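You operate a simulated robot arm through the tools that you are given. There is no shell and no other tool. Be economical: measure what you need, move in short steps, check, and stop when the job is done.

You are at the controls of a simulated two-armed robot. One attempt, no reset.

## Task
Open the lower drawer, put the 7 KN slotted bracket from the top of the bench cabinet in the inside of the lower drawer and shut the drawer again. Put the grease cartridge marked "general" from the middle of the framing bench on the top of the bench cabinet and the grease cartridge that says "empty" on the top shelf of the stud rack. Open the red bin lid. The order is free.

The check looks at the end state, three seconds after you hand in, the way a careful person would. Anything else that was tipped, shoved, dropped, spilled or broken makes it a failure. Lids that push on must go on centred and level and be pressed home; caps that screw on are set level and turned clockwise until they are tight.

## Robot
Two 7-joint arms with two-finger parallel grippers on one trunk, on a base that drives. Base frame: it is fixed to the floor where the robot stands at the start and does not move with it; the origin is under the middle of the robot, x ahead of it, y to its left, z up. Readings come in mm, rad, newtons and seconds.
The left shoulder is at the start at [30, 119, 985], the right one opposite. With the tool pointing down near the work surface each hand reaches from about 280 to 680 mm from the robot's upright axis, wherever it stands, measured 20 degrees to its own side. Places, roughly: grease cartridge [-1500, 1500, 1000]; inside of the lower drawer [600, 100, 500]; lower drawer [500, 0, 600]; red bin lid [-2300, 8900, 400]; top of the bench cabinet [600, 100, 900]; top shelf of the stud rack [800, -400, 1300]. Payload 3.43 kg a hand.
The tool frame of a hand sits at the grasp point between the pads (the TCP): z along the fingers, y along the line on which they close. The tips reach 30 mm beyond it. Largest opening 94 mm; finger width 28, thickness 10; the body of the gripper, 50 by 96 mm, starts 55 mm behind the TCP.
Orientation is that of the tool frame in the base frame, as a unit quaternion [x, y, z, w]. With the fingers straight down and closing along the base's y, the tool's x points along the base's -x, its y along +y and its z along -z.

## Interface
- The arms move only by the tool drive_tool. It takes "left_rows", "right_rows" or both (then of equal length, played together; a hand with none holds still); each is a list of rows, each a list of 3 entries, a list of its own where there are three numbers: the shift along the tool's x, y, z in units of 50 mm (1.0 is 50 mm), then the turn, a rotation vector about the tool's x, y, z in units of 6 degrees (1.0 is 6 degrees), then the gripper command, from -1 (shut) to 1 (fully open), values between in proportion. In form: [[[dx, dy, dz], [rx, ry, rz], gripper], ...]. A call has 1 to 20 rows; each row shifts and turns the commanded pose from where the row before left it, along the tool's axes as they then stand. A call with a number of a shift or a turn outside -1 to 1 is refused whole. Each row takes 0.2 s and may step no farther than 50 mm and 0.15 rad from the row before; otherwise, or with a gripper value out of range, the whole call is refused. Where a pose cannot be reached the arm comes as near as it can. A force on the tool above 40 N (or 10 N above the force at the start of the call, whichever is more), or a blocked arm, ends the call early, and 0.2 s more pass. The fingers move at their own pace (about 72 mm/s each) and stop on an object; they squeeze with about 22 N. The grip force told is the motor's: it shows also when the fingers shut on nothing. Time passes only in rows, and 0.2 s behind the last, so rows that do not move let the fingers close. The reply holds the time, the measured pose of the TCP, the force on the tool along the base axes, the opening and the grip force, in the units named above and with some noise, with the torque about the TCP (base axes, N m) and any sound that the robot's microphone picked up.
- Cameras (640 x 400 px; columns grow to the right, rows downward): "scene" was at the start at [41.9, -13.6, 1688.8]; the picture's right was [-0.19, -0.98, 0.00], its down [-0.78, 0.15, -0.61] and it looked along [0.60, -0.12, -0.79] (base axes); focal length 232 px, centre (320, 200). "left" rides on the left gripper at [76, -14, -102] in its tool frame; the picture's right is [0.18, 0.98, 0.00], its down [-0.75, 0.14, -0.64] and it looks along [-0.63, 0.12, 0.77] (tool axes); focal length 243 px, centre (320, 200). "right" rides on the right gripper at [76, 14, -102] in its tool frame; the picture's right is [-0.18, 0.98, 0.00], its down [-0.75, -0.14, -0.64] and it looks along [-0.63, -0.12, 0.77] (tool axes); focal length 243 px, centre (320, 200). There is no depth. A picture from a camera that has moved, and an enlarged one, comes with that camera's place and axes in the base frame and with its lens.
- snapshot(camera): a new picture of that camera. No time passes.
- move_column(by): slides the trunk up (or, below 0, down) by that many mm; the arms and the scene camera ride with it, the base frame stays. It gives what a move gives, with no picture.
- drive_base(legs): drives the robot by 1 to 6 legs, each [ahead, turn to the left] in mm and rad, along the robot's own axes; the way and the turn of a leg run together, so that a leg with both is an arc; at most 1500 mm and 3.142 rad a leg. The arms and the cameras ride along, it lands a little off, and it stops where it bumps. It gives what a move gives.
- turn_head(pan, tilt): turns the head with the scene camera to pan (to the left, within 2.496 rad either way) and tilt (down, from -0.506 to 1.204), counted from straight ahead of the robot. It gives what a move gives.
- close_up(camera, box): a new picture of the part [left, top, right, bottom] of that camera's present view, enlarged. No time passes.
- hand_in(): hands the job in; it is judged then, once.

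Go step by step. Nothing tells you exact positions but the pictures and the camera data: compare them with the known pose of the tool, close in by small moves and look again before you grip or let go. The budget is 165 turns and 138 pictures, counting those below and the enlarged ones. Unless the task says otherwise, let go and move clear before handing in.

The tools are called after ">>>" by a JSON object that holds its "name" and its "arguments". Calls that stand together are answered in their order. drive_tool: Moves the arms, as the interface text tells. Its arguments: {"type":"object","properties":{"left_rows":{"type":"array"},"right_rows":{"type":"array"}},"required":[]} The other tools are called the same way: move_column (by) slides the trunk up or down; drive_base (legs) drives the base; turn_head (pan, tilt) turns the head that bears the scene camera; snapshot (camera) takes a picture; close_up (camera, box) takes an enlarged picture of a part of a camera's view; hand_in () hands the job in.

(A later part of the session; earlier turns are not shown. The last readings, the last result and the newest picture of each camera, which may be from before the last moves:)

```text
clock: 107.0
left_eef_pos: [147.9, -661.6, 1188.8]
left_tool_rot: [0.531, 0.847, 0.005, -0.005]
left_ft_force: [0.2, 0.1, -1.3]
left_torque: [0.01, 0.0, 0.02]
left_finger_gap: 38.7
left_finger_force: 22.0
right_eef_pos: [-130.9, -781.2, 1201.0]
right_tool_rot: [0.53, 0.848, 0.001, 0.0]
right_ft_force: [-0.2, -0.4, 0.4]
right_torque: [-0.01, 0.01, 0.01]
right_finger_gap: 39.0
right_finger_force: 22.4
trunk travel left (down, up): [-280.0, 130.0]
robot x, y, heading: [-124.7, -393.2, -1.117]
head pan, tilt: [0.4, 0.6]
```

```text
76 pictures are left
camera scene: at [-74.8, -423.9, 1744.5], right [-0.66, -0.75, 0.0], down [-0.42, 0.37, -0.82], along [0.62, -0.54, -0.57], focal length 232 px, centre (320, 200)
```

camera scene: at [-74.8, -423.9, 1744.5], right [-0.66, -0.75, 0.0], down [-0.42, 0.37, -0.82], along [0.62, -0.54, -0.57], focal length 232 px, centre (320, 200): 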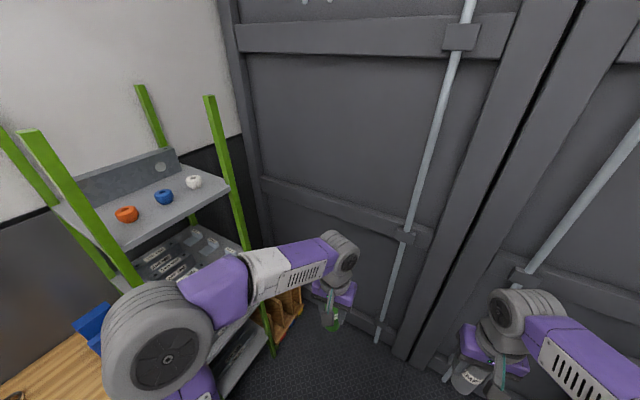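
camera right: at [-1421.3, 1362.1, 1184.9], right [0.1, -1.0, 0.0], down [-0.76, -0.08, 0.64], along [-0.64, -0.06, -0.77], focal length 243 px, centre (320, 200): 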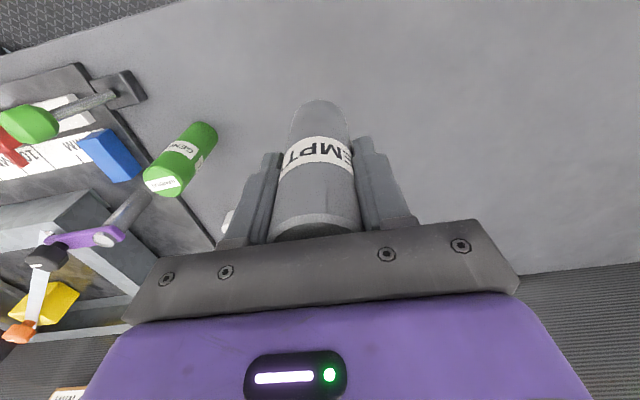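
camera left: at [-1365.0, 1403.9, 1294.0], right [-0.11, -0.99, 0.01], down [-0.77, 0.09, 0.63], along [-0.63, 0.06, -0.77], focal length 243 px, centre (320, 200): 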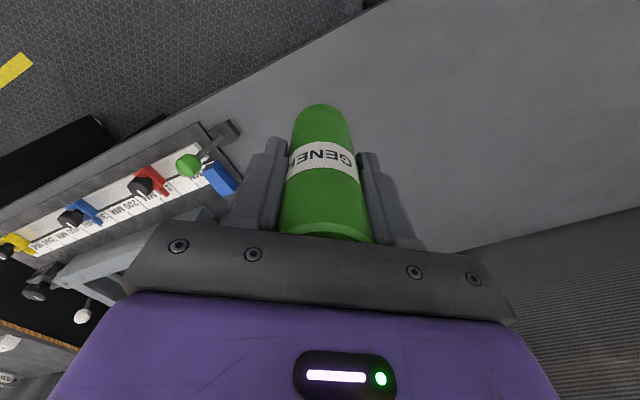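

>>> {"name": "drive_base", "arguments": {"legs": [[0, 1.434]]}}

>>> {"name": "turn_head", "arguments": {"pan": -0.15, "tilt": 0.6}}

>>> {"name": "snapshot", "arguments": {"camera": "scene"}}

>>> {"name": "snapshot", "arguments": {"camera": "right"}}

```text
clock: 110.8
left_eef_pos: [182.2, -167.8, 1188.7]
left_tool_rot: [-0.142, 0.99, 0.0, -0.008]
left_ft_force: [0.0, -0.7, -1.9]
left_torque: [0.02, -0.01, 0.01]
left_finger_gap: 38.9
left_finger_force: 22.5
right_eef_pos: [255.2, -461.7, 1201.2]
right_tool_rot: [-0.141, 0.99, 0.001, 0.001]
right_ft_force: [0.6, 0.0, -0.8]
right_torque: [0.01, 0.04, 0.0]
right_finger_gap: 39.1
right_finger_force: 21.7
trunk travel left (down, up): [-280.0, 130.0]
robot x, y, heading: [-126.1, -393.5, 0.286]
head pan, tilt: [0.4, 0.6]
```

```text
clock: 111.8
left_eef_pos: [184.0, -167.8, 1189.4]
left_tool_rot: [-0.142, 0.99, 0.0, -0.007]
left_ft_force: [0.5, 0.6, -2.1]
left_torque: [-0.01, -0.03, 0.03]
left_finger_gap: 39.0
left_finger_force: 21.6
right_eef_pos: [255.9, -462.7, 1201.3]
right_tool_rot: [-0.143, 0.99, 0.0, 0.0]
right_ft_force: [-0.1, -0.6, -0.6]
right_torque: [0.02, 0.05, 0.02]
right_finger_gap: 39.2
right_finger_force: 22.6
trunk travel left (down, up): [-280.0, 130.0]
robot x, y, heading: [-126.3, -391.1, 0.285]
head pan, tilt: [-0.15, 0.6]
```

```text
75 pictures are left
camera scene: at [-69.3, -388.8, 1744.5], right [0.13, -0.99, 0.0], down [-0.56, -0.08, -0.83], along [0.82, 0.11, -0.56], focal length 232 px, centre (320, 200)
```

scene: 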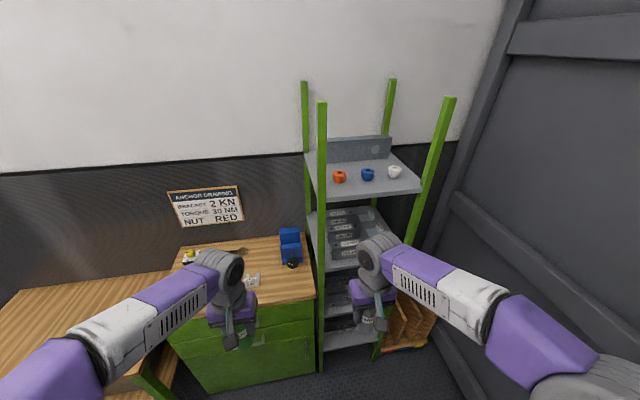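

```text
74 pictures are left
camera right: at [178.6, -470.0, 1304.2], right [-0.1, 0.99, 0.0], down [0.76, 0.08, 0.64], along [0.64, 0.06, -0.77], focal length 243 px, centre (320, 200)
```

right: 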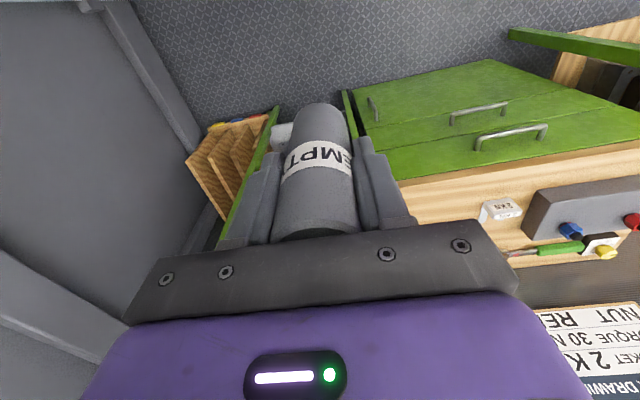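

>>> {"name": "drive_base", "arguments": {"legs": [[0, 0.03], [170, 0]]}}

>>> {"name": "turn_head", "arguments": {"pan": 0.0, "tilt": 0.8}}

>>> {"name": "snapshot", "arguments": {"camera": "scene"}}

>>> {"name": "snapshot", "arguments": {"camera": "left"}}

```text
clock: 113.6
left_eef_pos: [337.9, -103.7, 1187.9]
left_tool_rot: [-0.16, 0.987, 0.001, -0.007]
left_ft_force: [0.4, -0.3, -1.8]
left_torque: [-0.01, 0.03, 0.01]
left_finger_gap: 38.9
left_finger_force: 21.9
right_eef_pos: [420.7, -395.2, 1201.1]
right_tool_rot: [-0.16, 0.987, 0.0, -0.001]
right_ft_force: [0.3, -1.2, -0.9]
right_torque: [-0.02, 0.0, -0.03]
right_finger_gap: 39.0
right_finger_force: 21.6
trunk travel left (down, up): [-280.0, 130.0]
robot x, y, heading: [35.7, -342.1, 0.32]
head pan, tilt: [-0.15, 0.6]
```

```text
clock: 114.3
left_eef_pos: [336.1, -104.1, 1188.7]
left_tool_rot: [-0.16, 0.987, 0.0, -0.007]
left_ft_force: [0.0, 0.3, -1.4]
left_torque: [0.0, 0.02, -0.01]
left_finger_gap: 38.6
left_finger_force: 22.2
right_eef_pos: [420.0, -396.6, 1201.1]
right_tool_rot: [-0.16, 0.987, 0.001, 0.001]
right_ft_force: [0.1, 0.3, -0.6]
right_torque: [0.0, -0.01, 0.0]
right_finger_gap: 38.8
right_finger_force: 21.4
trunk travel left (down, up): [-280.0, 130.0]
robot x, y, heading: [36.0, -339.9, 0.314]
head pan, tilt: [0.0, 0.799]
```

```text
73 pictures are left
camera scene: at [81.4, -323.7, 1727.7], right [0.31, -0.95, 0.0], down [-0.68, -0.22, -0.7], along [0.66, 0.22, -0.72], focal length 232 px, centre (320, 200)
```

scene: 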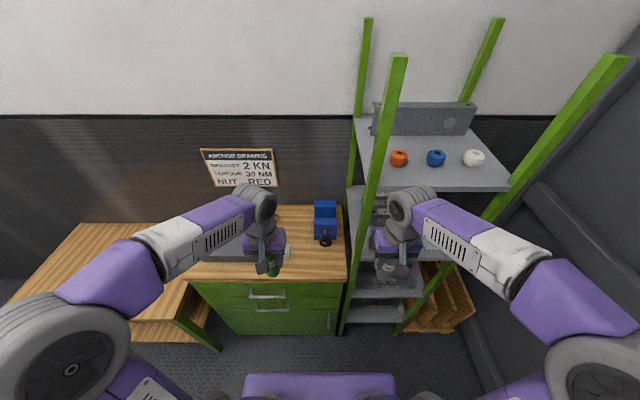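

```text
72 pictures are left
camera left: at [269.7, -141.8, 1293.4], right [-0.48, 0.87, 0.01], down [0.68, 0.37, 0.63], along [0.55, 0.31, -0.77], focal length 243 px, centre (320, 200)
```

left: 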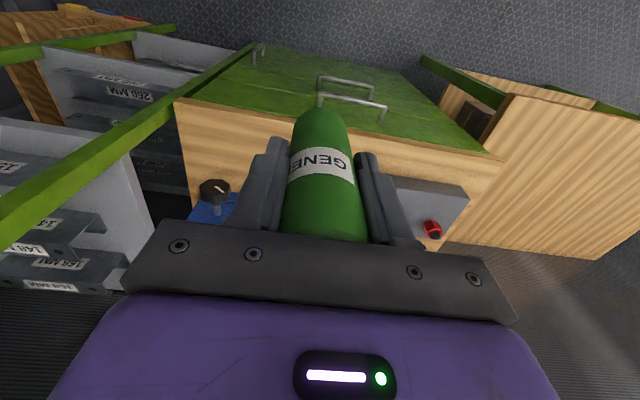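

>>> {"name": "drive_tool", "arguments": {"left_rows": [[[-0.632, -0.288, 0.6], [0, 0, 0], -1], [[-0.632, -0.288, 0.6], [0, 0, 0], -1], [[-0.632, -0.288, 0.6], [0, 0, 0], -1], [[-0.632, -0.288, 0.6], [0, 0, 0], -1], [[-0.632, -0.288, 0.6], [0, 0, 0], -1]]}}

>>> {"name": "snapshot", "arguments": {"camera": "left"}}

>>> {"name": "close_up", "arguments": {"camera": "scene", "box": [180, 170, 380, 310]}}

```text
clock: 115.5
left_eef_pos: [509.2, -122.5, 1037.6]
left_tool_rot: [-0.16, 0.987, 0.001, -0.007]
left_ft_force: [0.7, -0.3, -1.4]
left_torque: [-0.02, 0.02, -0.01]
left_finger_gap: 38.9
left_finger_force: 22.2
right_eef_pos: [420.6, -395.7, 1200.5]
right_tool_rot: [-0.16, 0.987, 0.0, 0.0]
right_ft_force: [0.1, 0.7, -0.9]
right_torque: [0.0, 0.0, 0.0]
right_finger_gap: 38.8
right_finger_force: 21.8
trunk travel left (down, up): [-280.0, 130.0]
robot x, y, heading: [36.1, -339.2, 0.324]
head pan, tilt: [0.0, 0.799]
```

```text
71 pictures are left
camera left: at [443.1, -160.0, 1141.9], right [-0.49, 0.87, 0.01], down [0.68, 0.37, 0.63], along [0.55, 0.31, -0.77], focal length 243 px, centre (320, 200)
```

left: 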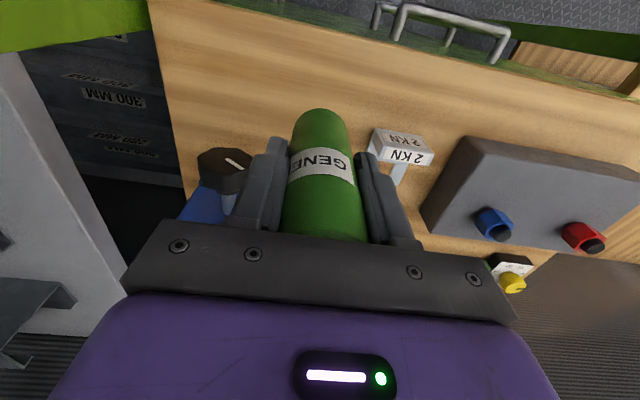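

```text
2.86 times, centred on (280, 240) of scene
camera zoom: at [83.7, -323.5, 1727.5], right [0.31, -0.95, 0.0], down [-0.68, -0.23, -0.7], along [0.66, 0.22, -0.72], focal length 664 px, centre (434, 86)
```

zoom: 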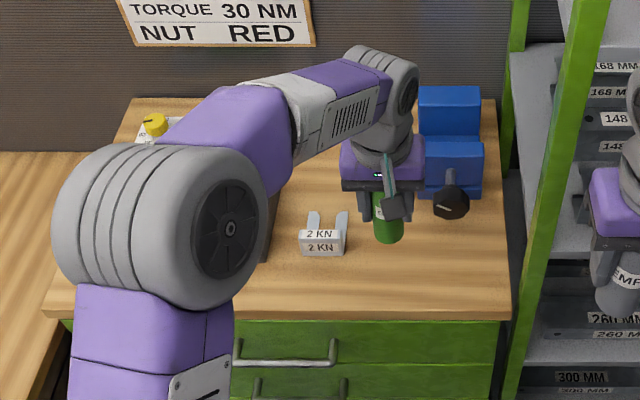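

>>> {"name": "drive_tool", "arguments": {"left_rows": [[[0, 0, 0.5], [0, 0, 0], -1], [[0, 0, 0.5], [0, 0, 0], -1], [[0, 0, 0.4], [0, 0, 0], -1], [[0, 0, 0.1], [0, 0, 0], -1], [[0, 0, 0.1], [0, 0, 0], -1]]}}

>>> {"name": "snapshot", "arguments": {"camera": "left"}}

```text
clock: 116.8
left_eef_pos: [507.5, -122.2, 958.2]
left_tool_rot: [-0.159, 0.987, 0.0, -0.007]
left_ft_force: [-0.5, 0.5, -1.5]
left_torque: [0.0, -0.03, -0.01]
left_finger_gap: 38.8
left_finger_force: 21.9
right_eef_pos: [418.8, -395.5, 1200.2]
right_tool_rot: [-0.159, 0.987, 0.0, 0.0]
right_ft_force: [0.2, 0.0, -1.6]
right_torque: [-0.01, 0.02, 0.02]
right_finger_gap: 38.8
right_finger_force: 22.0
trunk travel left (down, up): [-280.0, 130.0]
robot x, y, heading: [34.4, -339.3, 0.319]
head pan, tilt: [0.0, 0.799]
```

```text
69 pictures are left
camera left: at [440.3, -160.7, 1061.5], right [-0.48, 0.88, 0.01], down [0.68, 0.37, 0.63], along [0.55, 0.31, -0.78], focal length 243 px, centre (320, 200)
```

left: 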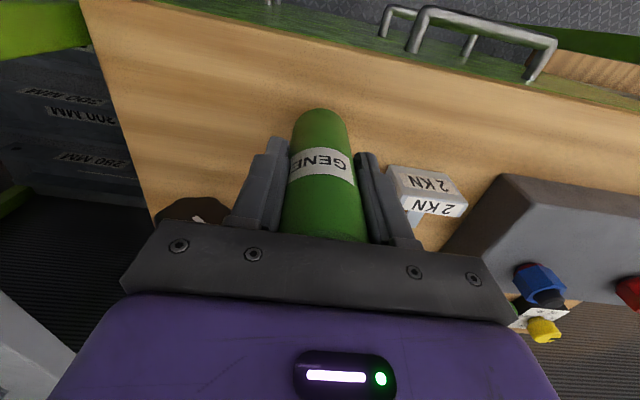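

>>> {"name": "drive_tool", "arguments": {"left_rows": [[[0, 0, 0.1], [0, 0, 0], -1], [[0, 0, 0.1], [0, 0, 0], -1], [[0, 0, 0.08], [0, 0, 0], -1], [[0, 0, 0.08], [0, 0, 0], -1]]}}

```text
clock: 117.8
left_eef_pos: [505.6, -121.7, 937.7]
left_tool_rot: [-0.16, 0.987, 0.001, -0.007]
left_ft_force: [0.5, -0.8, -1.7]
left_torque: [0.01, 0.0, 0.0]
left_finger_gap: 38.5
left_finger_force: 21.6
right_eef_pos: [419.0, -395.1, 1200.9]
right_tool_rot: [-0.16, 0.987, -0.001, 0.001]
right_ft_force: [-0.2, -0.3, -0.2]
right_torque: [0.02, 0.0, -0.03]
right_finger_gap: 38.9
right_finger_force: 21.4
trunk travel left (down, up): [-280.0, 130.0]
robot x, y, heading: [39.9, -341.2, 0.325]
head pan, tilt: [0.0, 0.799]
```

>>> {"name": "drive_tool", "arguments": {"left_rows": [[[0, 0, 0.06], [0, 0, 0], -1], [[0, 0, 0.06], [0, 0, 0], -1]]}}

```text
clock: 118.3
left_eef_pos: [506.3, -121.7, 932.8]
left_tool_rot: [-0.16, 0.987, 0.0, -0.007]
left_ft_force: [0.4, -0.5, -1.0]
left_torque: [0.0, 0.02, 0.0]
left_finger_gap: 38.5
left_finger_force: 22.1
right_eef_pos: [418.5, -396.0, 1199.8]
right_tool_rot: [-0.16, 0.987, 0.0, -0.001]
right_ft_force: [0.2, -0.2, -0.5]
right_torque: [0.02, 0.03, 0.02]
right_finger_gap: 38.8
right_finger_force: 21.6
trunk travel left (down, up): [-280.0, 130.0]
robot x, y, heading: [31.8, -340.6, 0.325]
head pan, tilt: [0.0, 0.799]
```

>>> {"name": "drive_tool", "arguments": {"left_rows": [[[0, 0, 0.06], [0, 0, 0], -1], [[0, 0, 0.06], [0, 0, 0], -1]]}}

>>> {"name": "close_up", "arguments": {"camera": "scene", "box": [250, 200, 350, 270]}}

```text
clock: 119.0
left_eef_pos: [504.4, -120.8, 926.7]
left_tool_rot: [-0.16, 0.987, 0.001, -0.006]
left_ft_force: [-0.2, 0.4, -0.5]
left_torque: [0.0, 0.0, 0.02]
left_finger_gap: 38.7
left_finger_force: 22.4
right_eef_pos: [419.5, -395.5, 1199.5]
right_tool_rot: [-0.161, 0.987, 0.001, 0.0]
right_ft_force: [-1.2, 1.0, -0.4]
right_torque: [0.0, 0.03, 0.01]
right_finger_gap: 38.8
right_finger_force: 22.1
trunk travel left (down, up): [-280.0, 130.0]
robot x, y, heading: [39.1, -337.7, 0.319]
head pan, tilt: [0.0, 0.799]
```

```text
5.71 times, centred on (300, 235) of scene
camera zoom: at [81.6, -323.6, 1727.6], right [0.31, -0.95, 0.0], down [-0.68, -0.23, -0.7], along [0.66, 0.22, -0.72], focal length 1327 px, centre (434, 0)
```

zoom: 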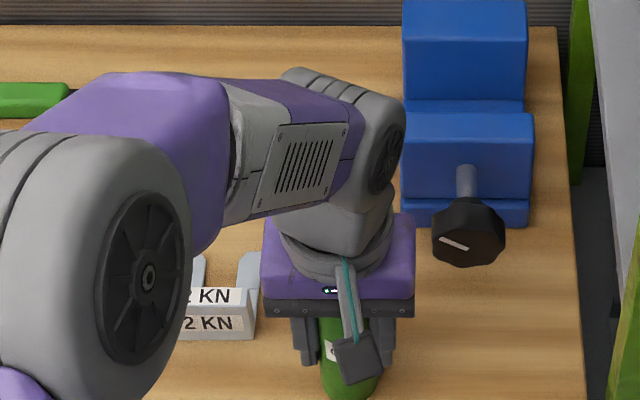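

>>> {"name": "drive_tool", "arguments": {"left_rows": [[[0, 0, 0.05], [0, 0, 0], -1], [[0, 0, 0.05], [0, 0, 0], -1]]}}

```text
clock: 119.5
left_eef_pos: [505.9, -121.9, 924.4]
left_tool_rot: [-0.16, 0.987, 0.0, -0.005]
left_ft_force: [-1.3, 2.0, 20.4]
left_torque: [0.26, -0.06, -0.06]
left_finger_gap: 38.0
left_finger_force: 21.7
right_eef_pos: [417.5, -396.3, 1201.6]
right_tool_rot: [-0.159, 0.987, 0.0, 0.0]
right_ft_force: [-0.1, -0.2, -0.9]
right_torque: [-0.02, -0.02, 0.0]
right_finger_gap: 38.7
right_finger_force: 22.2
trunk travel left (down, up): [-280.0, 130.0]
robot x, y, heading: [37.5, -341.6, 0.326]
head pan, tilt: [0.0, 0.799]
```

Firm contact. I'll relieve slightly, open gently and lift.

>>> {"name": "drive_tool", "arguments": {"left_rows": [[[0, 0, -0.03], [0, 0, 0], -1], [[0, 0, 0], [0, 0, 0], 0.2], [[0, 0, 0], [0, 0, 0], 0.2], [[0, 0, -0.4], [0, 0, 0], 0.2], [[0, 0, -1], [0, 0, 0], 0.2], [[0, 0, -1], [0, 0, 0], 0.2], [[0, 0, -1], [0, 0, 0], 0.2]]}}

>>> {"name": "snapshot", "arguments": {"camera": "left"}}

```text
clock: 121.2
left_eef_pos: [506.3, -121.9, 1094.6]
left_tool_rot: [-0.159, 0.987, 0.0, -0.007]
left_ft_force: [0.2, -0.5, -0.4]
left_torque: [0.03, 0.02, 0.03]
left_finger_gap: 56.5
left_finger_force: 0.1
right_eef_pos: [418.4, -396.6, 1201.2]
right_tool_rot: [-0.159, 0.987, 0.0, -0.001]
right_ft_force: [0.0, 0.2, 0.4]
right_torque: [-0.01, 0.01, 0.02]
right_finger_gap: 38.7
right_finger_force: 22.5
trunk travel left (down, up): [-280.0, 130.0]
robot x, y, heading: [36.4, -337.4, 0.317]
head pan, tilt: [0.0, 0.799]
```

```text
67 pictures are left
camera left: at [440.4, -159.5, 1200.2], right [-0.48, 0.87, 0.01], down [0.68, 0.37, 0.63], along [0.55, 0.31, -0.77], focal length 243 px, centre (320, 200)
```

left: 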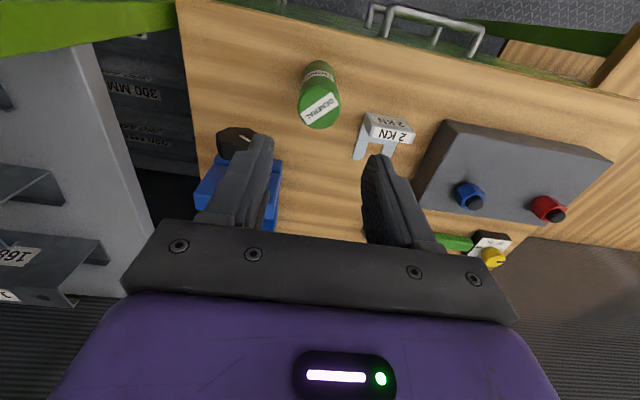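

The general cartridge is standing on the cabinet top. I'll tuck the left hand back, raise the trunk, and check how much room the base has ahead.

>>> {"name": "drive_tool", "arguments": {"left_rows": [[[0.8, 0.4, -0.1], [0, 0, 0], 1], [[0.8, 0.4, -0.1], [0, 0, 0], 1], [[0.8, 0.4, -0.1], [0, 0, 0], 1], [[0.8, 0.2, -0.1], [0, 0, 0], 1]]}}

>>> {"name": "move_column", "arguments": {"by": 130}}

>>> {"name": "turn_head", "arguments": {"pan": -0.3, "tilt": 1.2}}

>>> {"name": "snapshot", "arguments": {"camera": "scene"}}

>>> {"name": "snapshot", "arguments": {"camera": "right"}}

```text
clock: 122.2
left_eef_pos: [330.8, -103.4, 1116.6]
left_tool_rot: [-0.16, 0.987, 0.001, -0.007]
left_ft_force: [0.4, 0.0, -0.7]
left_torque: [0.01, -0.03, 0.0]
left_finger_gap: 93.7
left_finger_force: 0.0
right_eef_pos: [417.4, -395.1, 1201.2]
right_tool_rot: [-0.16, 0.987, 0.0, -0.001]
right_ft_force: [0.0, -0.3, 0.2]
right_torque: [-0.01, -0.01, 0.01]
right_finger_gap: 38.9
right_finger_force: 21.9
trunk travel left (down, up): [-280.0, 130.0]
robot x, y, heading: [37.1, -339.2, 0.32]
head pan, tilt: [0.0, 0.799]
```

```text
clock: 123.7
left_eef_pos: [333.1, -104.6, 1246.6]
left_tool_rot: [-0.16, 0.987, 0.0, -0.007]
left_ft_force: [-0.1, -0.1, 0.4]
left_torque: [0.01, -0.02, -0.02]
left_finger_gap: 94.1
left_finger_force: 0.0
right_eef_pos: [419.0, -396.2, 1329.1]
right_tool_rot: [-0.16, 0.987, -0.001, 0.001]
right_ft_force: [-0.3, 0.2, 0.7]
right_torque: [0.0, 0.01, -0.01]
right_finger_gap: 39.3
right_finger_force: 21.7
trunk travel left (down, up): [-410.0, 0.0]
robot x, y, heading: [34.6, -339.6, 0.319]
head pan, tilt: [0.0, 0.799]
```

```text
clock: 124.6
left_eef_pos: [332.6, -105.1, 1246.6]
left_tool_rot: [-0.16, 0.987, 0.0, -0.007]
left_ft_force: [-0.4, -0.4, 0.6]
left_torque: [0.01, 0.01, -0.01]
left_finger_gap: 94.0
left_finger_force: 0.0
right_eef_pos: [418.8, -395.2, 1331.5]
right_tool_rot: [-0.16, 0.987, 0.0, 0.001]
right_ft_force: [1.5, 0.4, -0.1]
right_torque: [0.02, -0.03, 0.03]
right_finger_gap: 38.7
right_finger_force: 22.1
trunk travel left (down, up): [-410.0, 0.0]
robot x, y, heading: [33.9, -342.8, 0.323]
head pan, tilt: [-0.3, 1.201]
```

```text
66 pictures are left
camera scene: at [60.9, -347.8, 1829.9], right [0.02, -1.0, 0.0], down [-0.93, -0.02, -0.36], along [0.36, 0.01, -0.93], focal length 232 px, centre (320, 200)
```

scene: 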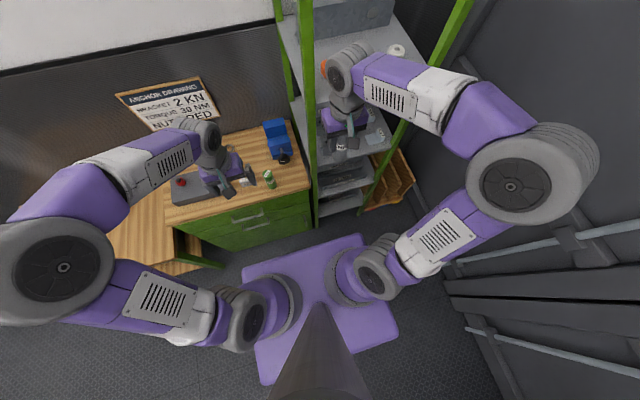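

```text
65 pictures are left
camera right: at [342.5, -406.2, 1434.2], right [-0.14, 0.99, 0.0], down [0.76, 0.1, 0.64], along [0.64, 0.09, -0.77], focal length 243 px, centre (320, 200)
```

right: 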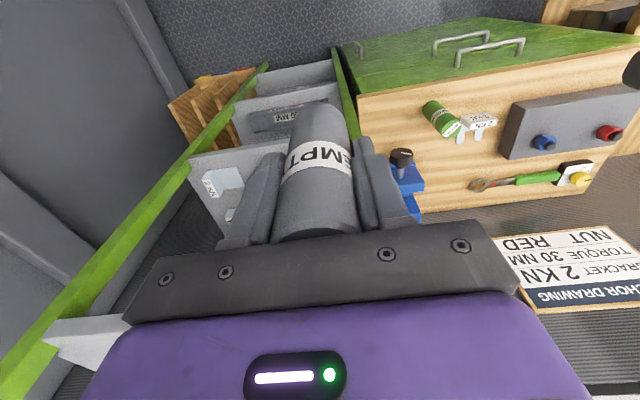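

The base front is about 280 mm ahead of its axis, so I have room to come closer. I'll raise the right hand, move the left hand further left, and side-step to line up with the rack.

>>> {"name": "drive_tool", "arguments": {"left_rows": [[[0, 0.9, 0], [0, 0, 0], 1], [[0, 0.9, 0], [0, 0, 0], 1], [[0, 0, 0], [0, 0, 0], 1]], "right_rows": [[[0, 0, -0.8], [0, 0, 0], -1], [[0, 0, -0.8], [0, 0, 0], -1], [[0, 0, -0.7], [0, 0, 0], -1]]}}

>>> {"name": "drive_base", "arguments": {"legs": [[-150, 0], [0, -0.7], [211, 0], [0, 0.7]]}}

>>> {"name": "turn_head", "arguments": {"pan": -0.25, "tilt": 0.6}}

>>> {"name": "snapshot", "arguments": {"camera": "scene"}}

>>> {"name": "snapshot", "arguments": {"camera": "right"}}

```text
clock: 125.4
left_eef_pos: [302.8, -20.5, 1244.6]
left_tool_rot: [-0.158, 0.987, 0.001, -0.007]
left_ft_force: [0.1, -0.7, 0.2]
left_torque: [0.04, -0.02, 0.01]
left_finger_gap: 94.1
left_finger_force: 0.0
right_eef_pos: [421.3, -396.7, 1445.5]
right_tool_rot: [-0.16, 0.987, 0.0, -0.001]
right_ft_force: [0.2, 0.2, -0.5]
right_torque: [0.02, -0.02, 0.02]
right_finger_gap: 39.0
right_finger_force: 21.9
trunk travel left (down, up): [-410.0, 0.0]
robot x, y, heading: [34.4, -341.7, 0.319]
head pan, tilt: [-0.3, 1.201]
```

```text
clock: 130.6
left_eef_pos: [486.1, -355.8, 1245.8]
left_tool_rot: [0.137, 0.99, 0.002, -0.007]
left_ft_force: [-10.1, -3.2, 5.0]
left_torque: [0.57, -1.29, 0.29]
left_finger_gap: 94.0
left_finger_force: 0.0
right_eef_pos: [376.7, -729.3, 1446.1]
right_tool_rot: [0.132, 0.991, 0.0, 0.001]
right_ft_force: [0.2, 0.9, -1.4]
right_torque: [0.05, -0.01, -0.01]
right_finger_gap: 39.1
right_finger_force: 22.1
trunk travel left (down, up): [-410.0, 0.0]
robot x, y, heading: [90.9, -469.0, -0.272]
head pan, tilt: [-0.3, 1.201]
stopped in leg 4: the robot was blocked; the commanded pose is now the measured one
```

```text
clock: 131.6
left_eef_pos: [486.0, -353.9, 1245.3]
left_tool_rot: [0.137, 0.991, 0.003, -0.007]
left_ft_force: [-14.7, -4.8, 5.6]
left_torque: [0.69, -1.68, 0.37]
left_finger_gap: 93.9
left_finger_force: 0.0
right_eef_pos: [376.3, -729.2, 1447.1]
right_tool_rot: [0.134, 0.991, 0.001, 0.0]
right_ft_force: [0.1, 0.3, -0.9]
right_torque: [0.0, -0.01, 0.01]
right_finger_gap: 38.9
right_finger_force: 21.7
trunk travel left (down, up): [-410.0, 0.0]
robot x, y, heading: [92.0, -469.7, -0.274]
head pan, tilt: [-0.25, 0.6]
```

```text
64 pictures are left
camera scene: at [132.0, -505.5, 1874.5], right [-0.5, -0.87, 0.0], down [-0.49, 0.28, -0.83], along [0.72, -0.41, -0.56], focal length 232 px, centre (320, 200)
```

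scene: 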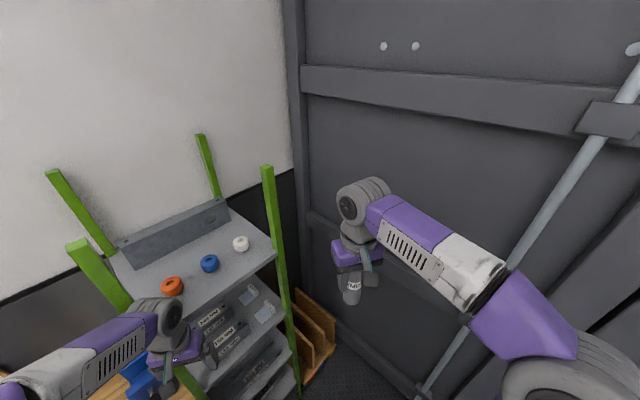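

```text
63 pictures are left
camera right: at [306.4, -696.0, 1549.5], right [0.44, 0.9, 0.0], down [0.69, -0.34, 0.64], along [0.58, -0.28, -0.77], focal length 243 px, centre (320, 200)
```

right: 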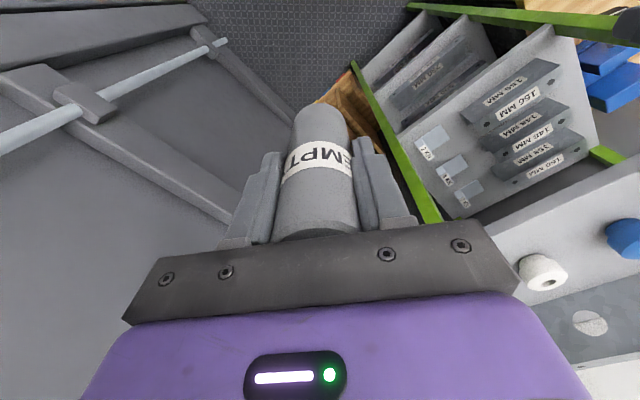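

The left hand swung against the rack post with about 15 N. I'll pull it straight back first, then finish the turn.

>>> {"name": "drive_tool", "arguments": {"left_rows": [[[0.6, 0, 0], [0, 0, 0], 1], [[0.6, 0, 0], [0, 0, 0], 1], [[0.6, 0, 0], [0, 0, 0], 1], [[0.6, 0, 0], [0, 0, 0], 1]]}}

>>> {"name": "snapshot", "arguments": {"camera": "scene"}}

```text
clock: 132.6
left_eef_pos: [371.9, -320.6, 1246.6]
left_tool_rot: [0.136, 0.991, 0.002, -0.006]
left_ft_force: [-1.2, -0.1, -1.0]
left_torque: [-0.02, -0.02, -0.03]
left_finger_gap: 94.1
left_finger_force: 0.2
right_eef_pos: [376.9, -728.2, 1446.5]
right_tool_rot: [0.133, 0.991, 0.0, 0.001]
right_ft_force: [-0.2, 1.1, -0.2]
right_torque: [0.02, -0.03, -0.04]
right_finger_gap: 38.8
right_finger_force: 21.7
trunk travel left (down, up): [-410.0, 0.0]
robot x, y, heading: [90.4, -465.6, -0.272]
head pan, tilt: [-0.25, 0.6]
```

```text
62 pictures are left
camera scene: at [133.8, -503.5, 1874.6], right [-0.5, -0.87, 0.0], down [-0.49, 0.28, -0.83], along [0.72, -0.41, -0.56], focal length 232 px, centre (320, 200)
```

scene: 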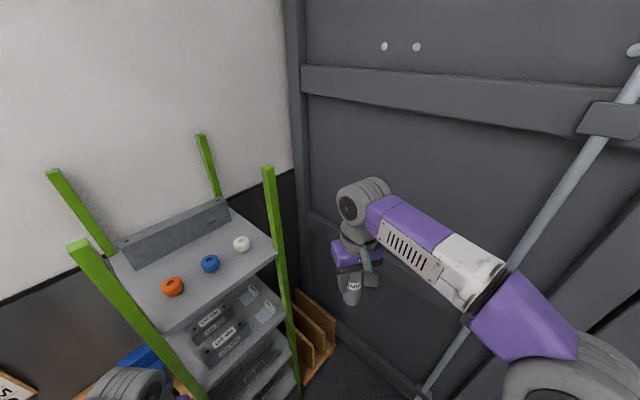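

>>> {"name": "drive_base", "arguments": {"legs": [[0, 0.59]]}}

>>> {"name": "turn_head", "arguments": {"pan": -0.15, "tilt": 0.7}}

>>> {"name": "snapshot", "arguments": {"camera": "scene"}}

>>> {"name": "snapshot", "arguments": {"camera": "right"}}

```text
clock: 134.7
left_eef_pos: [244.3, -187.9, 1246.2]
left_tool_rot: [-0.158, 0.987, -0.001, -0.008]
left_ft_force: [0.3, 0.5, -0.4]
left_torque: [0.0, -0.02, 0.01]
left_finger_gap: 94.0
left_finger_force: 0.1
right_eef_pos: [474.4, -523.1, 1445.6]
right_tool_rot: [-0.16, 0.987, 0.0, 0.001]
right_ft_force: [0.7, -0.1, 0.0]
right_torque: [-0.01, -0.01, -0.01]
right_finger_gap: 38.8
right_finger_force: 22.2
trunk travel left (down, up): [-410.0, 0.0]
robot x, y, heading: [89.2, -469.5, 0.314]
head pan, tilt: [-0.25, 0.6]
```

```text
clock: 135.3
left_eef_pos: [244.1, -188.0, 1245.9]
left_tool_rot: [-0.157, 0.988, 0.0, -0.008]
left_ft_force: [0.5, -0.2, -0.6]
left_torque: [-0.01, -0.02, 0.02]
left_finger_gap: 93.9
left_finger_force: 0.0
right_eef_pos: [475.3, -522.3, 1446.2]
right_tool_rot: [-0.161, 0.987, 0.0, 0.0]
right_ft_force: [0.7, 0.6, -0.5]
right_torque: [0.04, -0.02, 0.0]
right_finger_gap: 38.8
right_finger_force: 21.7
trunk travel left (down, up): [-410.0, 0.0]
robot x, y, heading: [91.2, -469.0, 0.316]
head pan, tilt: [-0.15, 0.7]
```

```text
61 pictures are left
camera scene: at [143.9, -463.1, 1865.9], right [0.17, -0.99, 0.0], down [-0.63, -0.11, -0.77], along [0.75, 0.13, -0.64], focal length 232 px, centre (320, 200)
```

scene: 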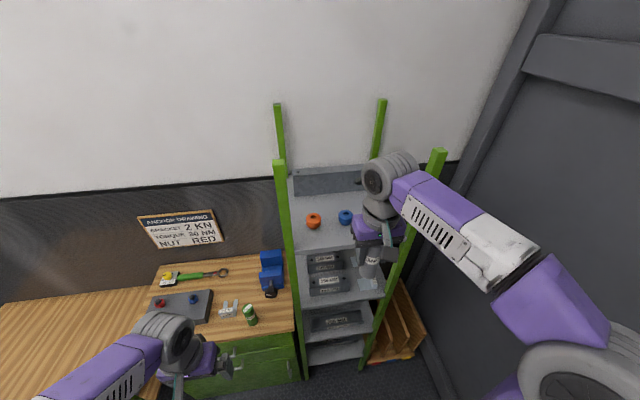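

```text
60 pictures are left
camera right: at [398.5, -534.2, 1549.1], right [-0.14, 0.99, 0.0], down [0.76, 0.1, 0.64], along [0.64, 0.09, -0.77], focal length 243 px, centre (320, 200)
```

right: 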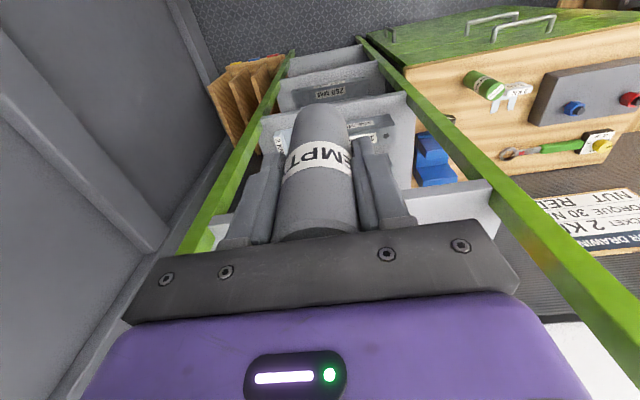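

The right hand is lined up between the posts, and I put the shelf at about z 1330. I'll raise the hand a bit, shift it slightly left, and drive the base forward 85 mm.

>>> {"name": "drive_tool", "arguments": {"right_rows": [[[0, 0.4, -0.5], [0, 0, 0], -1], [[0, 0.4, -0.3], [0, 0, 0], -1]]}}

>>> {"name": "drive_base", "arguments": {"legs": [[85, 0]]}}

>>> {"name": "snapshot", "arguments": {"camera": "scene"}}

>>> {"name": "snapshot", "arguments": {"camera": "right"}}

```text
clock: 135.9
left_eef_pos: [244.7, -186.8, 1245.3]
left_tool_rot: [-0.158, 0.987, 0.0, -0.009]
left_ft_force: [0.9, -0.6, 0.5]
left_torque: [0.02, -0.04, 0.05]
left_finger_gap: 94.0
left_finger_force: 0.0
right_eef_pos: [463.2, -484.7, 1486.1]
right_tool_rot: [-0.161, 0.987, 0.0, 0.001]
right_ft_force: [-0.1, 0.3, -0.6]
right_torque: [-0.01, 0.01, 0.0]
right_finger_gap: 39.0
right_finger_force: 22.1
trunk travel left (down, up): [-410.0, 0.0]
robot x, y, heading: [90.8, -469.8, 0.322]
head pan, tilt: [-0.15, 0.7]
```

```text
clock: 137.0
left_eef_pos: [324.3, -159.4, 1244.9]
left_tool_rot: [-0.159, 0.987, 0.0, -0.007]
left_ft_force: [-0.4, -0.2, -0.4]
left_torque: [0.0, 0.03, 0.0]
left_finger_gap: 93.9
left_finger_force: 0.1
right_eef_pos: [544.5, -457.4, 1485.5]
right_tool_rot: [-0.162, 0.987, 0.0, 0.0]
right_ft_force: [1.2, -0.1, 0.2]
right_torque: [-0.02, 0.01, 0.02]
right_finger_gap: 38.7
right_finger_force: 21.8
trunk travel left (down, up): [-410.0, 0.0]
robot x, y, heading: [172.8, -438.4, 0.321]
head pan, tilt: [-0.15, 0.7]
```

```text
59 pictures are left
camera scene: at [225.4, -436.3, 1865.9], right [0.17, -0.99, 0.0], down [-0.63, -0.11, -0.77], along [0.75, 0.13, -0.64], focal length 232 px, centre (320, 200)
```

scene: 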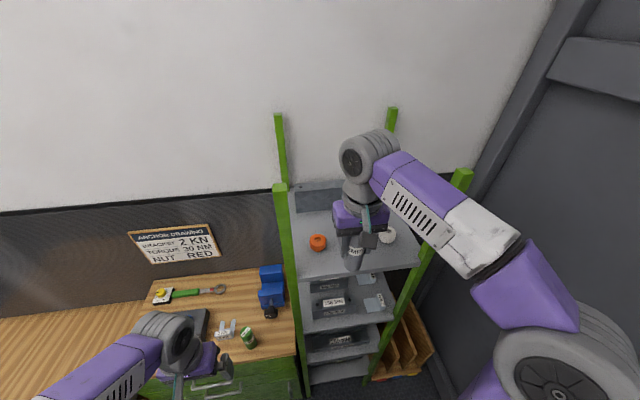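

```text
58 pictures are left
camera right: at [467.9, -468.6, 1588.5], right [-0.14, 0.99, 0.0], down [0.76, 0.11, 0.64], along [0.64, 0.09, -0.77], focal length 243 px, centre (320, 200)
```

right: 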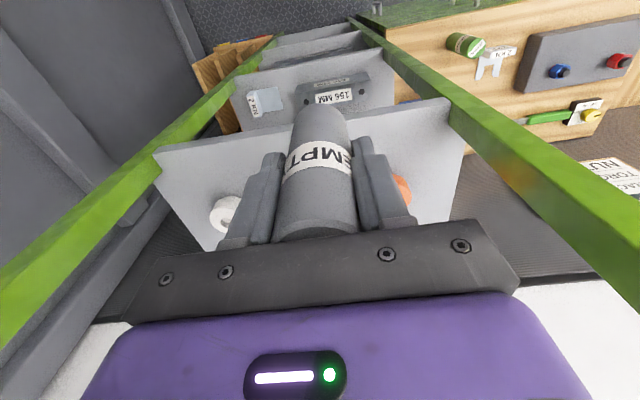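

>>> {"name": "drive_tool", "arguments": {"right_rows": [[[-0.85, 0.12, 0.1], [0, 0, 0], -1], [[-0.85, 0.12, 0.1], [0, 0, 0], -1], [[-0.85, 0.1, 0.1], [0, 0, 0], -1]]}}

>>> {"name": "snapshot", "arguments": {"camera": "right"}}

>>> {"name": "close_up", "arguments": {"camera": "scene", "box": [260, 130, 480, 300]}}

```text
clock: 137.8
left_eef_pos: [326.2, -160.7, 1246.2]
left_tool_rot: [-0.159, 0.987, -0.001, -0.008]
left_ft_force: [1.0, 1.0, 0.1]
left_torque: [-0.04, 0.01, -0.01]
left_finger_gap: 93.8
left_finger_force: 0.0
right_eef_pos: [662.4, -399.8, 1468.4]
right_tool_rot: [-0.163, 0.987, 0.0, 0.0]
right_ft_force: [-0.1, 0.2, -0.1]
right_torque: [-0.01, 0.02, -0.02]
right_finger_gap: 38.8
right_finger_force: 21.8
trunk travel left (down, up): [-410.0, 0.0]
robot x, y, heading: [171.5, -445.2, 0.317]
head pan, tilt: [-0.15, 0.7]
```

```text
57 pictures are left
camera right: at [585.5, -410.7, 1571.6], right [-0.14, 0.99, 0.0], down [0.76, 0.11, 0.64], along [0.63, 0.09, -0.77], focal length 243 px, centre (320, 200)
```

right: 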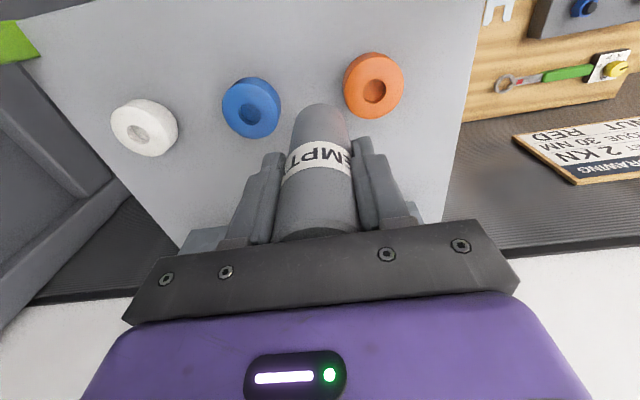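

```text
2.35 times, centred on (370, 215) of scene
camera zoom: at [227.4, -434.8, 1865.8], right [0.17, -0.99, 0.0], down [-0.64, -0.11, -0.76], along [0.75, 0.13, -0.65], focal length 546 px, centre (202, 165)
```

zoom: 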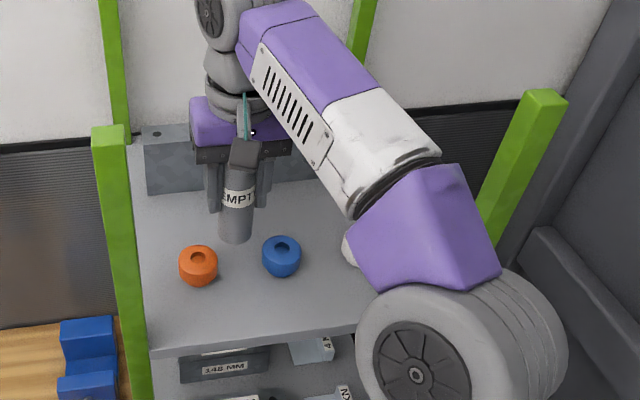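

>>> {"name": "drive_tool", "arguments": {"right_rows": [[[-0.6, 0, 0.2], [0, 0, 0], -1], [[-0.6, 0, 0.3], [0, 0, 0], -1], [[-0.5, 0, 0.4], [0, 0, 0], -1]]}}

>>> {"name": "snapshot", "arguments": {"camera": "right"}}

>>> {"name": "close_up", "arguments": {"camera": "scene", "box": [280, 140, 420, 260]}}

```text
clock: 138.6
left_eef_pos: [324.0, -162.0, 1246.1]
left_tool_rot: [-0.158, 0.987, 0.0, -0.008]
left_ft_force: [0.0, -0.5, 0.0]
left_torque: [-0.02, -0.02, 0.01]
left_finger_gap: 94.1
left_finger_force: 0.1
right_eef_pos: [720.4, -381.1, 1439.0]
right_tool_rot: [-0.162, 0.987, 0.001, -0.001]
right_ft_force: [-0.6, -0.9, -0.3]
right_torque: [0.04, 0.01, 0.01]
right_finger_gap: 39.1
right_finger_force: 22.5
right hand out of reach, approached as far as the arm can: row 3
trunk travel left (down, up): [-410.0, 0.0]
robot x, y, heading: [172.0, -443.6, 0.318]
head pan, tilt: [-0.15, 0.7]
```

```text
55 pictures are left
camera right: at [644.5, -392.3, 1541.8], right [-0.14, 0.99, 0.0], down [0.76, 0.11, 0.64], along [0.63, 0.09, -0.77], focal length 243 px, centre (320, 200)
```

right: 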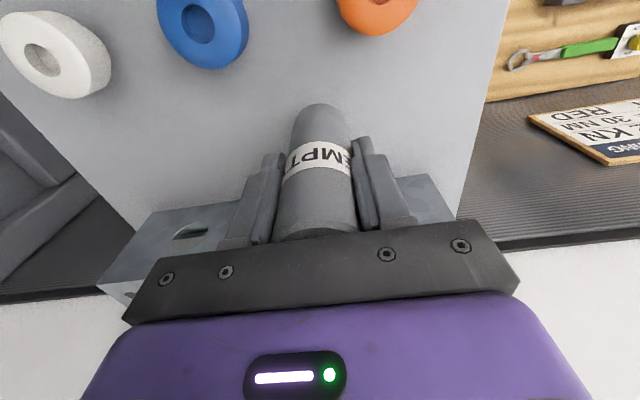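

```text
3.33 times, centred on (350, 200) of scene
camera zoom: at [223.4, -437.5, 1866.0], right [0.17, -0.99, 0.0], down [-0.63, -0.11, -0.77], along [0.75, 0.13, -0.64], focal length 774 px, centre (220, 200)
```

zoom: 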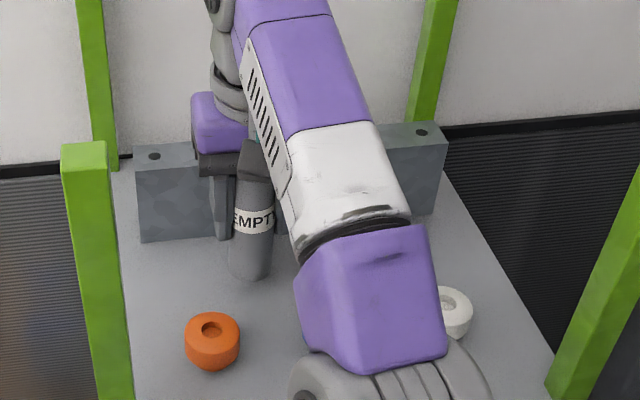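

>>> {"name": "drive_tool", "arguments": {"right_rows": [[[0, 0, 0.1], [0, 0, 0], -1], [[0, 0, 0.1], [0, 0, 0], -1], [[0, 0, 0], [0, 0, 0], -1]]}}

```text
clock: 139.4
left_eef_pos: [325.4, -161.5, 1245.5]
left_tool_rot: [-0.159, 0.987, -0.001, -0.008]
left_ft_force: [0.3, -0.2, -0.4]
left_torque: [0.02, 0.0, 0.0]
left_finger_gap: 93.9
left_finger_force: 0.2
right_eef_pos: [722.3, -380.4, 1426.2]
right_tool_rot: [-0.162, 0.987, 0.0, 0.0]
right_ft_force: [0.2, -0.4, -0.4]
right_torque: [-0.02, -0.01, -0.02]
right_finger_gap: 39.0
right_finger_force: 21.4
trunk travel left (down, up): [-410.0, 0.0]
robot x, y, heading: [174.0, -442.6, 0.322]
head pan, tilt: [-0.15, 0.7]
```

>>> {"name": "drive_tool", "arguments": {"right_rows": [[[0, 0, 0.1], [0, 0, 0], -1], [[0, 0, 0.08], [0, 0, 0], -1], [[0, 0, 0.06], [0, 0, 0], -1]]}}

>>> {"name": "close_up", "arguments": {"camera": "scene", "box": [300, 160, 380, 230]}}

```text
clock: 140.2
left_eef_pos: [325.4, -161.4, 1245.0]
left_tool_rot: [-0.158, 0.987, 0.0, -0.008]
left_ft_force: [0.2, -0.5, -0.4]
left_torque: [0.01, -0.02, -0.01]
left_finger_gap: 93.9
left_finger_force: 0.1
right_eef_pos: [721.8, -381.3, 1415.0]
right_tool_rot: [-0.161, 0.987, 0.0, 0.001]
right_ft_force: [-0.1, 0.2, -1.3]
right_torque: [-0.03, -0.01, 0.0]
right_finger_gap: 39.0
right_finger_force: 22.5
trunk travel left (down, up): [-410.0, 0.0]
robot x, y, heading: [172.5, -444.2, 0.317]
head pan, tilt: [-0.15, 0.7]
```

```text
5.71 times, centred on (340, 195) of scene
camera zoom: at [225.2, -436.5, 1865.9], right [0.17, -0.99, 0.0], down [-0.64, -0.11, -0.77], along [0.75, 0.13, -0.64], focal length 1327 px, centre (206, 229)
```

zoom: 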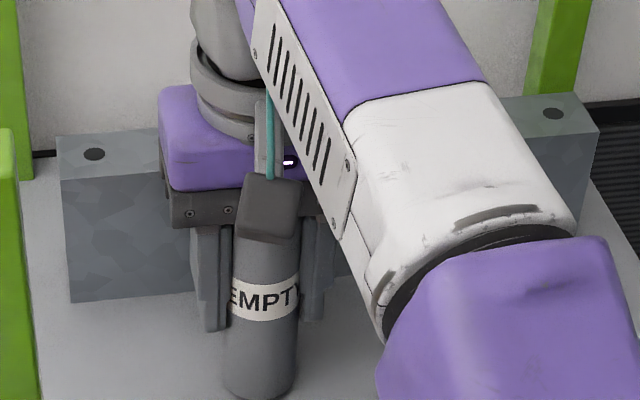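

>>> {"name": "drive_tool", "arguments": {"right_rows": [[[0, 0, 0.06], [0, 0, 0], -1], [[0, 0, 0.06], [0, 0, 0], -1]]}}

```text
clock: 140.8
left_eef_pos: [323.5, -161.5, 1245.8]
left_tool_rot: [-0.158, 0.987, -0.001, -0.008]
left_ft_force: [-0.8, -0.2, 0.2]
left_torque: [-0.02, 0.01, 0.06]
left_finger_gap: 93.7
left_finger_force: 0.0
right_eef_pos: [721.1, -381.7, 1412.7]
right_tool_rot: [-0.161, 0.987, 0.002, 0.003]
right_ft_force: [4.5, -0.5, 15.3]
right_torque: [-0.11, -0.37, 0.05]
right_finger_gap: 38.9
right_finger_force: 20.9
trunk travel left (down, up): [-410.0, 0.0]
robot x, y, heading: [174.1, -438.1, 0.317]
head pan, tilt: [-0.15, 0.7]
```

>>> {"name": "drive_tool", "arguments": {"right_rows": [[[0, 0, -0.05], [0, 0, 0], -1], [[0, 0, 0], [0, 0, 0], 0.5], [[0, 0, 0], [0, 0, 0], 0.5], [[0, 0, 0], [0, 0, 0], 0.5], [[0, 0, -0.3], [0, 0, 0], 0.5]]}}

>>> {"name": "snapshot", "arguments": {"camera": "right"}}

>>> {"name": "close_up", "arguments": {"camera": "scene", "box": [290, 150, 390, 240]}}

```text
clock: 142.0
left_eef_pos: [324.8, -161.4, 1246.4]
left_tool_rot: [-0.158, 0.987, 0.0, -0.008]
left_ft_force: [1.0, 1.1, 0.2]
left_torque: [0.02, -0.02, -0.01]
left_finger_gap: 93.8
left_finger_force: 0.0
right_eef_pos: [721.3, -382.2, 1427.2]
right_tool_rot: [-0.161, 0.987, 0.0, 0.0]
right_ft_force: [-1.1, 1.0, 0.1]
right_torque: [-0.03, -0.02, 0.02]
right_finger_gap: 70.3
right_finger_force: 0.1
trunk travel left (down, up): [-410.0, 0.0]
robot x, y, heading: [170.9, -445.2, 0.324]
head pan, tilt: [-0.15, 0.7]
```

```text
52 pictures are left
camera right: at [644.9, -391.5, 1530.8], right [-0.14, 0.99, 0.0], down [0.76, 0.11, 0.64], along [0.64, 0.09, -0.77], focal length 243 px, centre (320, 200)
```

right: 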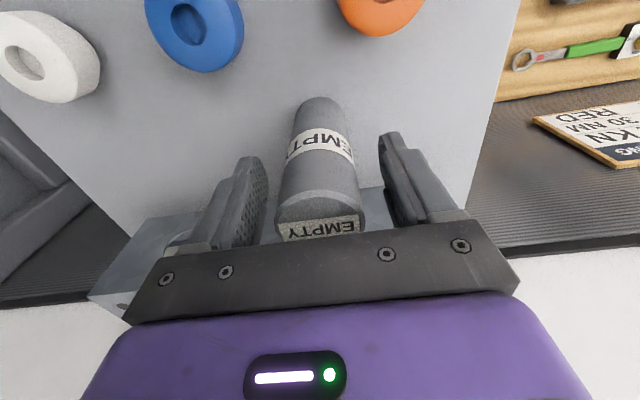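

```text
4.44 times, centred on (340, 195) of scene
camera zoom: at [225.5, -436.1, 1865.9], right [0.17, -0.99, 0.0], down [-0.64, -0.11, -0.76], along [0.75, 0.13, -0.64], focal length 1032 px, centre (231, 222)
```

zoom: 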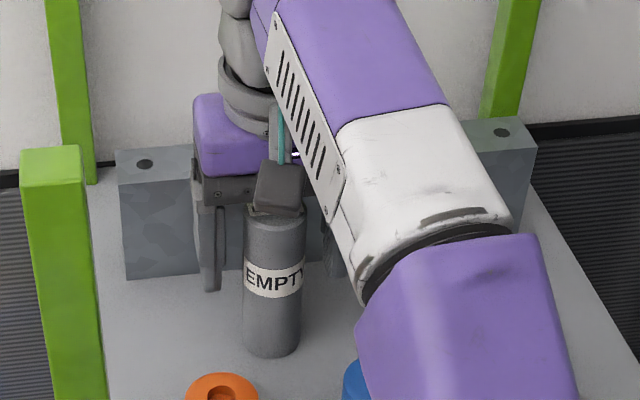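

>>> {"name": "drive_tool", "arguments": {"right_rows": [[[0.4, 0, 0], [0, 0, 0], 0.5], [[0.5, 0, 0], [0, 0, 0], 0.5], [[0.5, 0, -0.4], [0, 0, 0], 0.5], [[0.7, 0, -0.6], [0, 0, 0], 0.5], [[0.8, 0, 0], [0, 0, 0], 0.5], [[0.8, 0, 0], [0, 0, 0], 0.5], [[0.8, 0, 0], [0, 0, 0], 0.5]]}}

>>> {"name": "snapshot", "arguments": {"camera": "scene"}}

```text
clock: 143.6
left_eef_pos: [323.9, -161.6, 1247.5]
left_tool_rot: [-0.158, 0.987, 0.0, -0.007]
left_ft_force: [-0.2, 0.3, 0.5]
left_torque: [0.02, 0.01, 0.01]
left_finger_gap: 94.2
left_finger_force: 0.1
right_eef_pos: [504.9, -456.6, 1479.4]
right_tool_rot: [-0.162, 0.987, 0.0, 0.0]
right_ft_force: [-0.1, 0.1, -0.1]
right_torque: [0.0, -0.03, -0.03]
right_finger_gap: 70.5
right_finger_force: 0.0
trunk travel left (down, up): [-410.0, 0.0]
robot x, y, heading: [170.2, -443.3, 0.318]
head pan, tilt: [-0.15, 0.7]
```

```text
50 pictures are left
camera scene: at [223.4, -437.6, 1865.9], right [0.17, -0.99, 0.0], down [-0.63, -0.11, -0.77], along [0.75, 0.13, -0.64], focal length 232 px, centre (320, 200)
```

scene: 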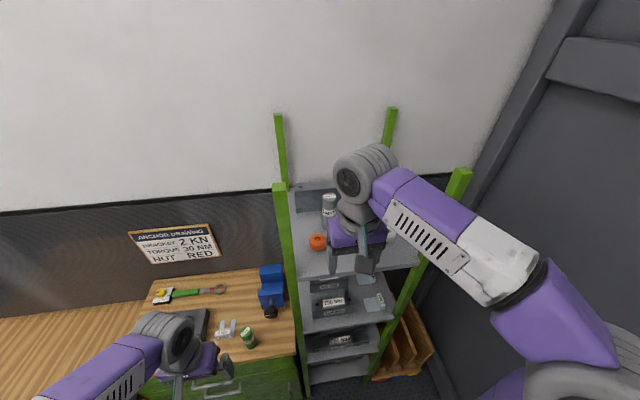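

Both cartridges are placed. I'll back off, turn along the corridor and look towards the red bin.

>>> {"name": "drive_base", "arguments": {"legs": [[-320, 0], [0, 1.57]]}}

>>> {"name": "move_column", "arguments": {"by": -160}}

>>> {"name": "turn_head", "arguments": {"pan": 0.0, "tilt": 0.3}}

>>> {"name": "snapshot", "arguments": {"camera": "scene"}}

```text
clock: 149.6
left_eef_pos: [-418.9, -394.9, 1247.2]
left_tool_rot: [0.815, -0.579, 0.006, 0.006]
left_ft_force: [-0.4, -0.1, 0.7]
left_torque: [-0.01, -0.01, 0.0]
left_finger_gap: 94.0
left_finger_force: 0.0
right_eef_pos: [-129.2, -208.0, 1477.7]
right_tool_rot: [0.816, -0.578, 0.0, 0.0]
right_ft_force: [0.4, 1.3, 0.3]
right_torque: [-0.03, 0.03, -0.03]
right_finger_gap: 70.5
right_finger_force: 0.1
trunk travel left (down, up): [-410.0, 0.0]
robot x, y, heading: [-138.2, -546.5, 1.906]
head pan, tilt: [-0.15, 0.7]
```

```text
clock: 151.4
left_eef_pos: [-418.3, -393.6, 1085.6]
left_tool_rot: [0.815, -0.58, 0.005, 0.006]
left_ft_force: [-0.5, -0.2, 0.1]
left_torque: [0.01, 0.06, 0.01]
left_finger_gap: 93.8
left_finger_force: 0.1
right_eef_pos: [-129.3, -207.9, 1318.6]
right_tool_rot: [0.816, -0.578, 0.0, 0.0]
right_ft_force: [0.6, 0.3, 0.3]
right_torque: [0.01, 0.03, -0.01]
right_finger_gap: 70.5
right_finger_force: 0.1
trunk travel left (down, up): [-250.0, 160.0]
robot x, y, heading: [-141.0, -544.2, 1.899]
head pan, tilt: [-0.15, 0.7]
```

```text
clock: 152.3
left_eef_pos: [-418.6, -394.2, 1086.0]
left_tool_rot: [0.815, -0.58, 0.006, 0.006]
left_ft_force: [-0.4, 0.3, -0.6]
left_torque: [-0.02, -0.01, -0.02]
left_finger_gap: 94.4
left_finger_force: 0.1
right_eef_pos: [-129.8, -207.2, 1320.1]
right_tool_rot: [0.817, -0.577, -0.001, 0.0]
right_ft_force: [0.8, -0.6, -0.2]
right_torque: [-0.02, 0.01, 0.0]
right_finger_gap: 70.7
right_finger_force: 0.0
trunk travel left (down, up): [-250.0, 160.0]
robot x, y, heading: [-138.2, -543.1, 1.904]
head pan, tilt: [0.0, 0.3]
```

```text
49 pictures are left
camera scene: at [-158.4, -482.5, 1741.9], right [0.94, 0.33, 0.0], down [0.1, -0.28, -0.95], along [-0.31, 0.9, -0.3], focal length 232 px, centre (320, 200)
```

scene: 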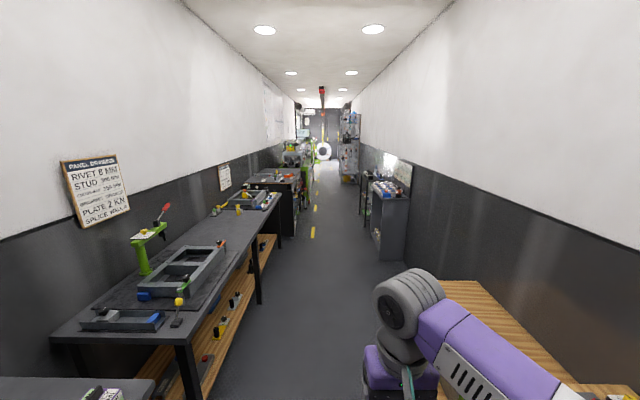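

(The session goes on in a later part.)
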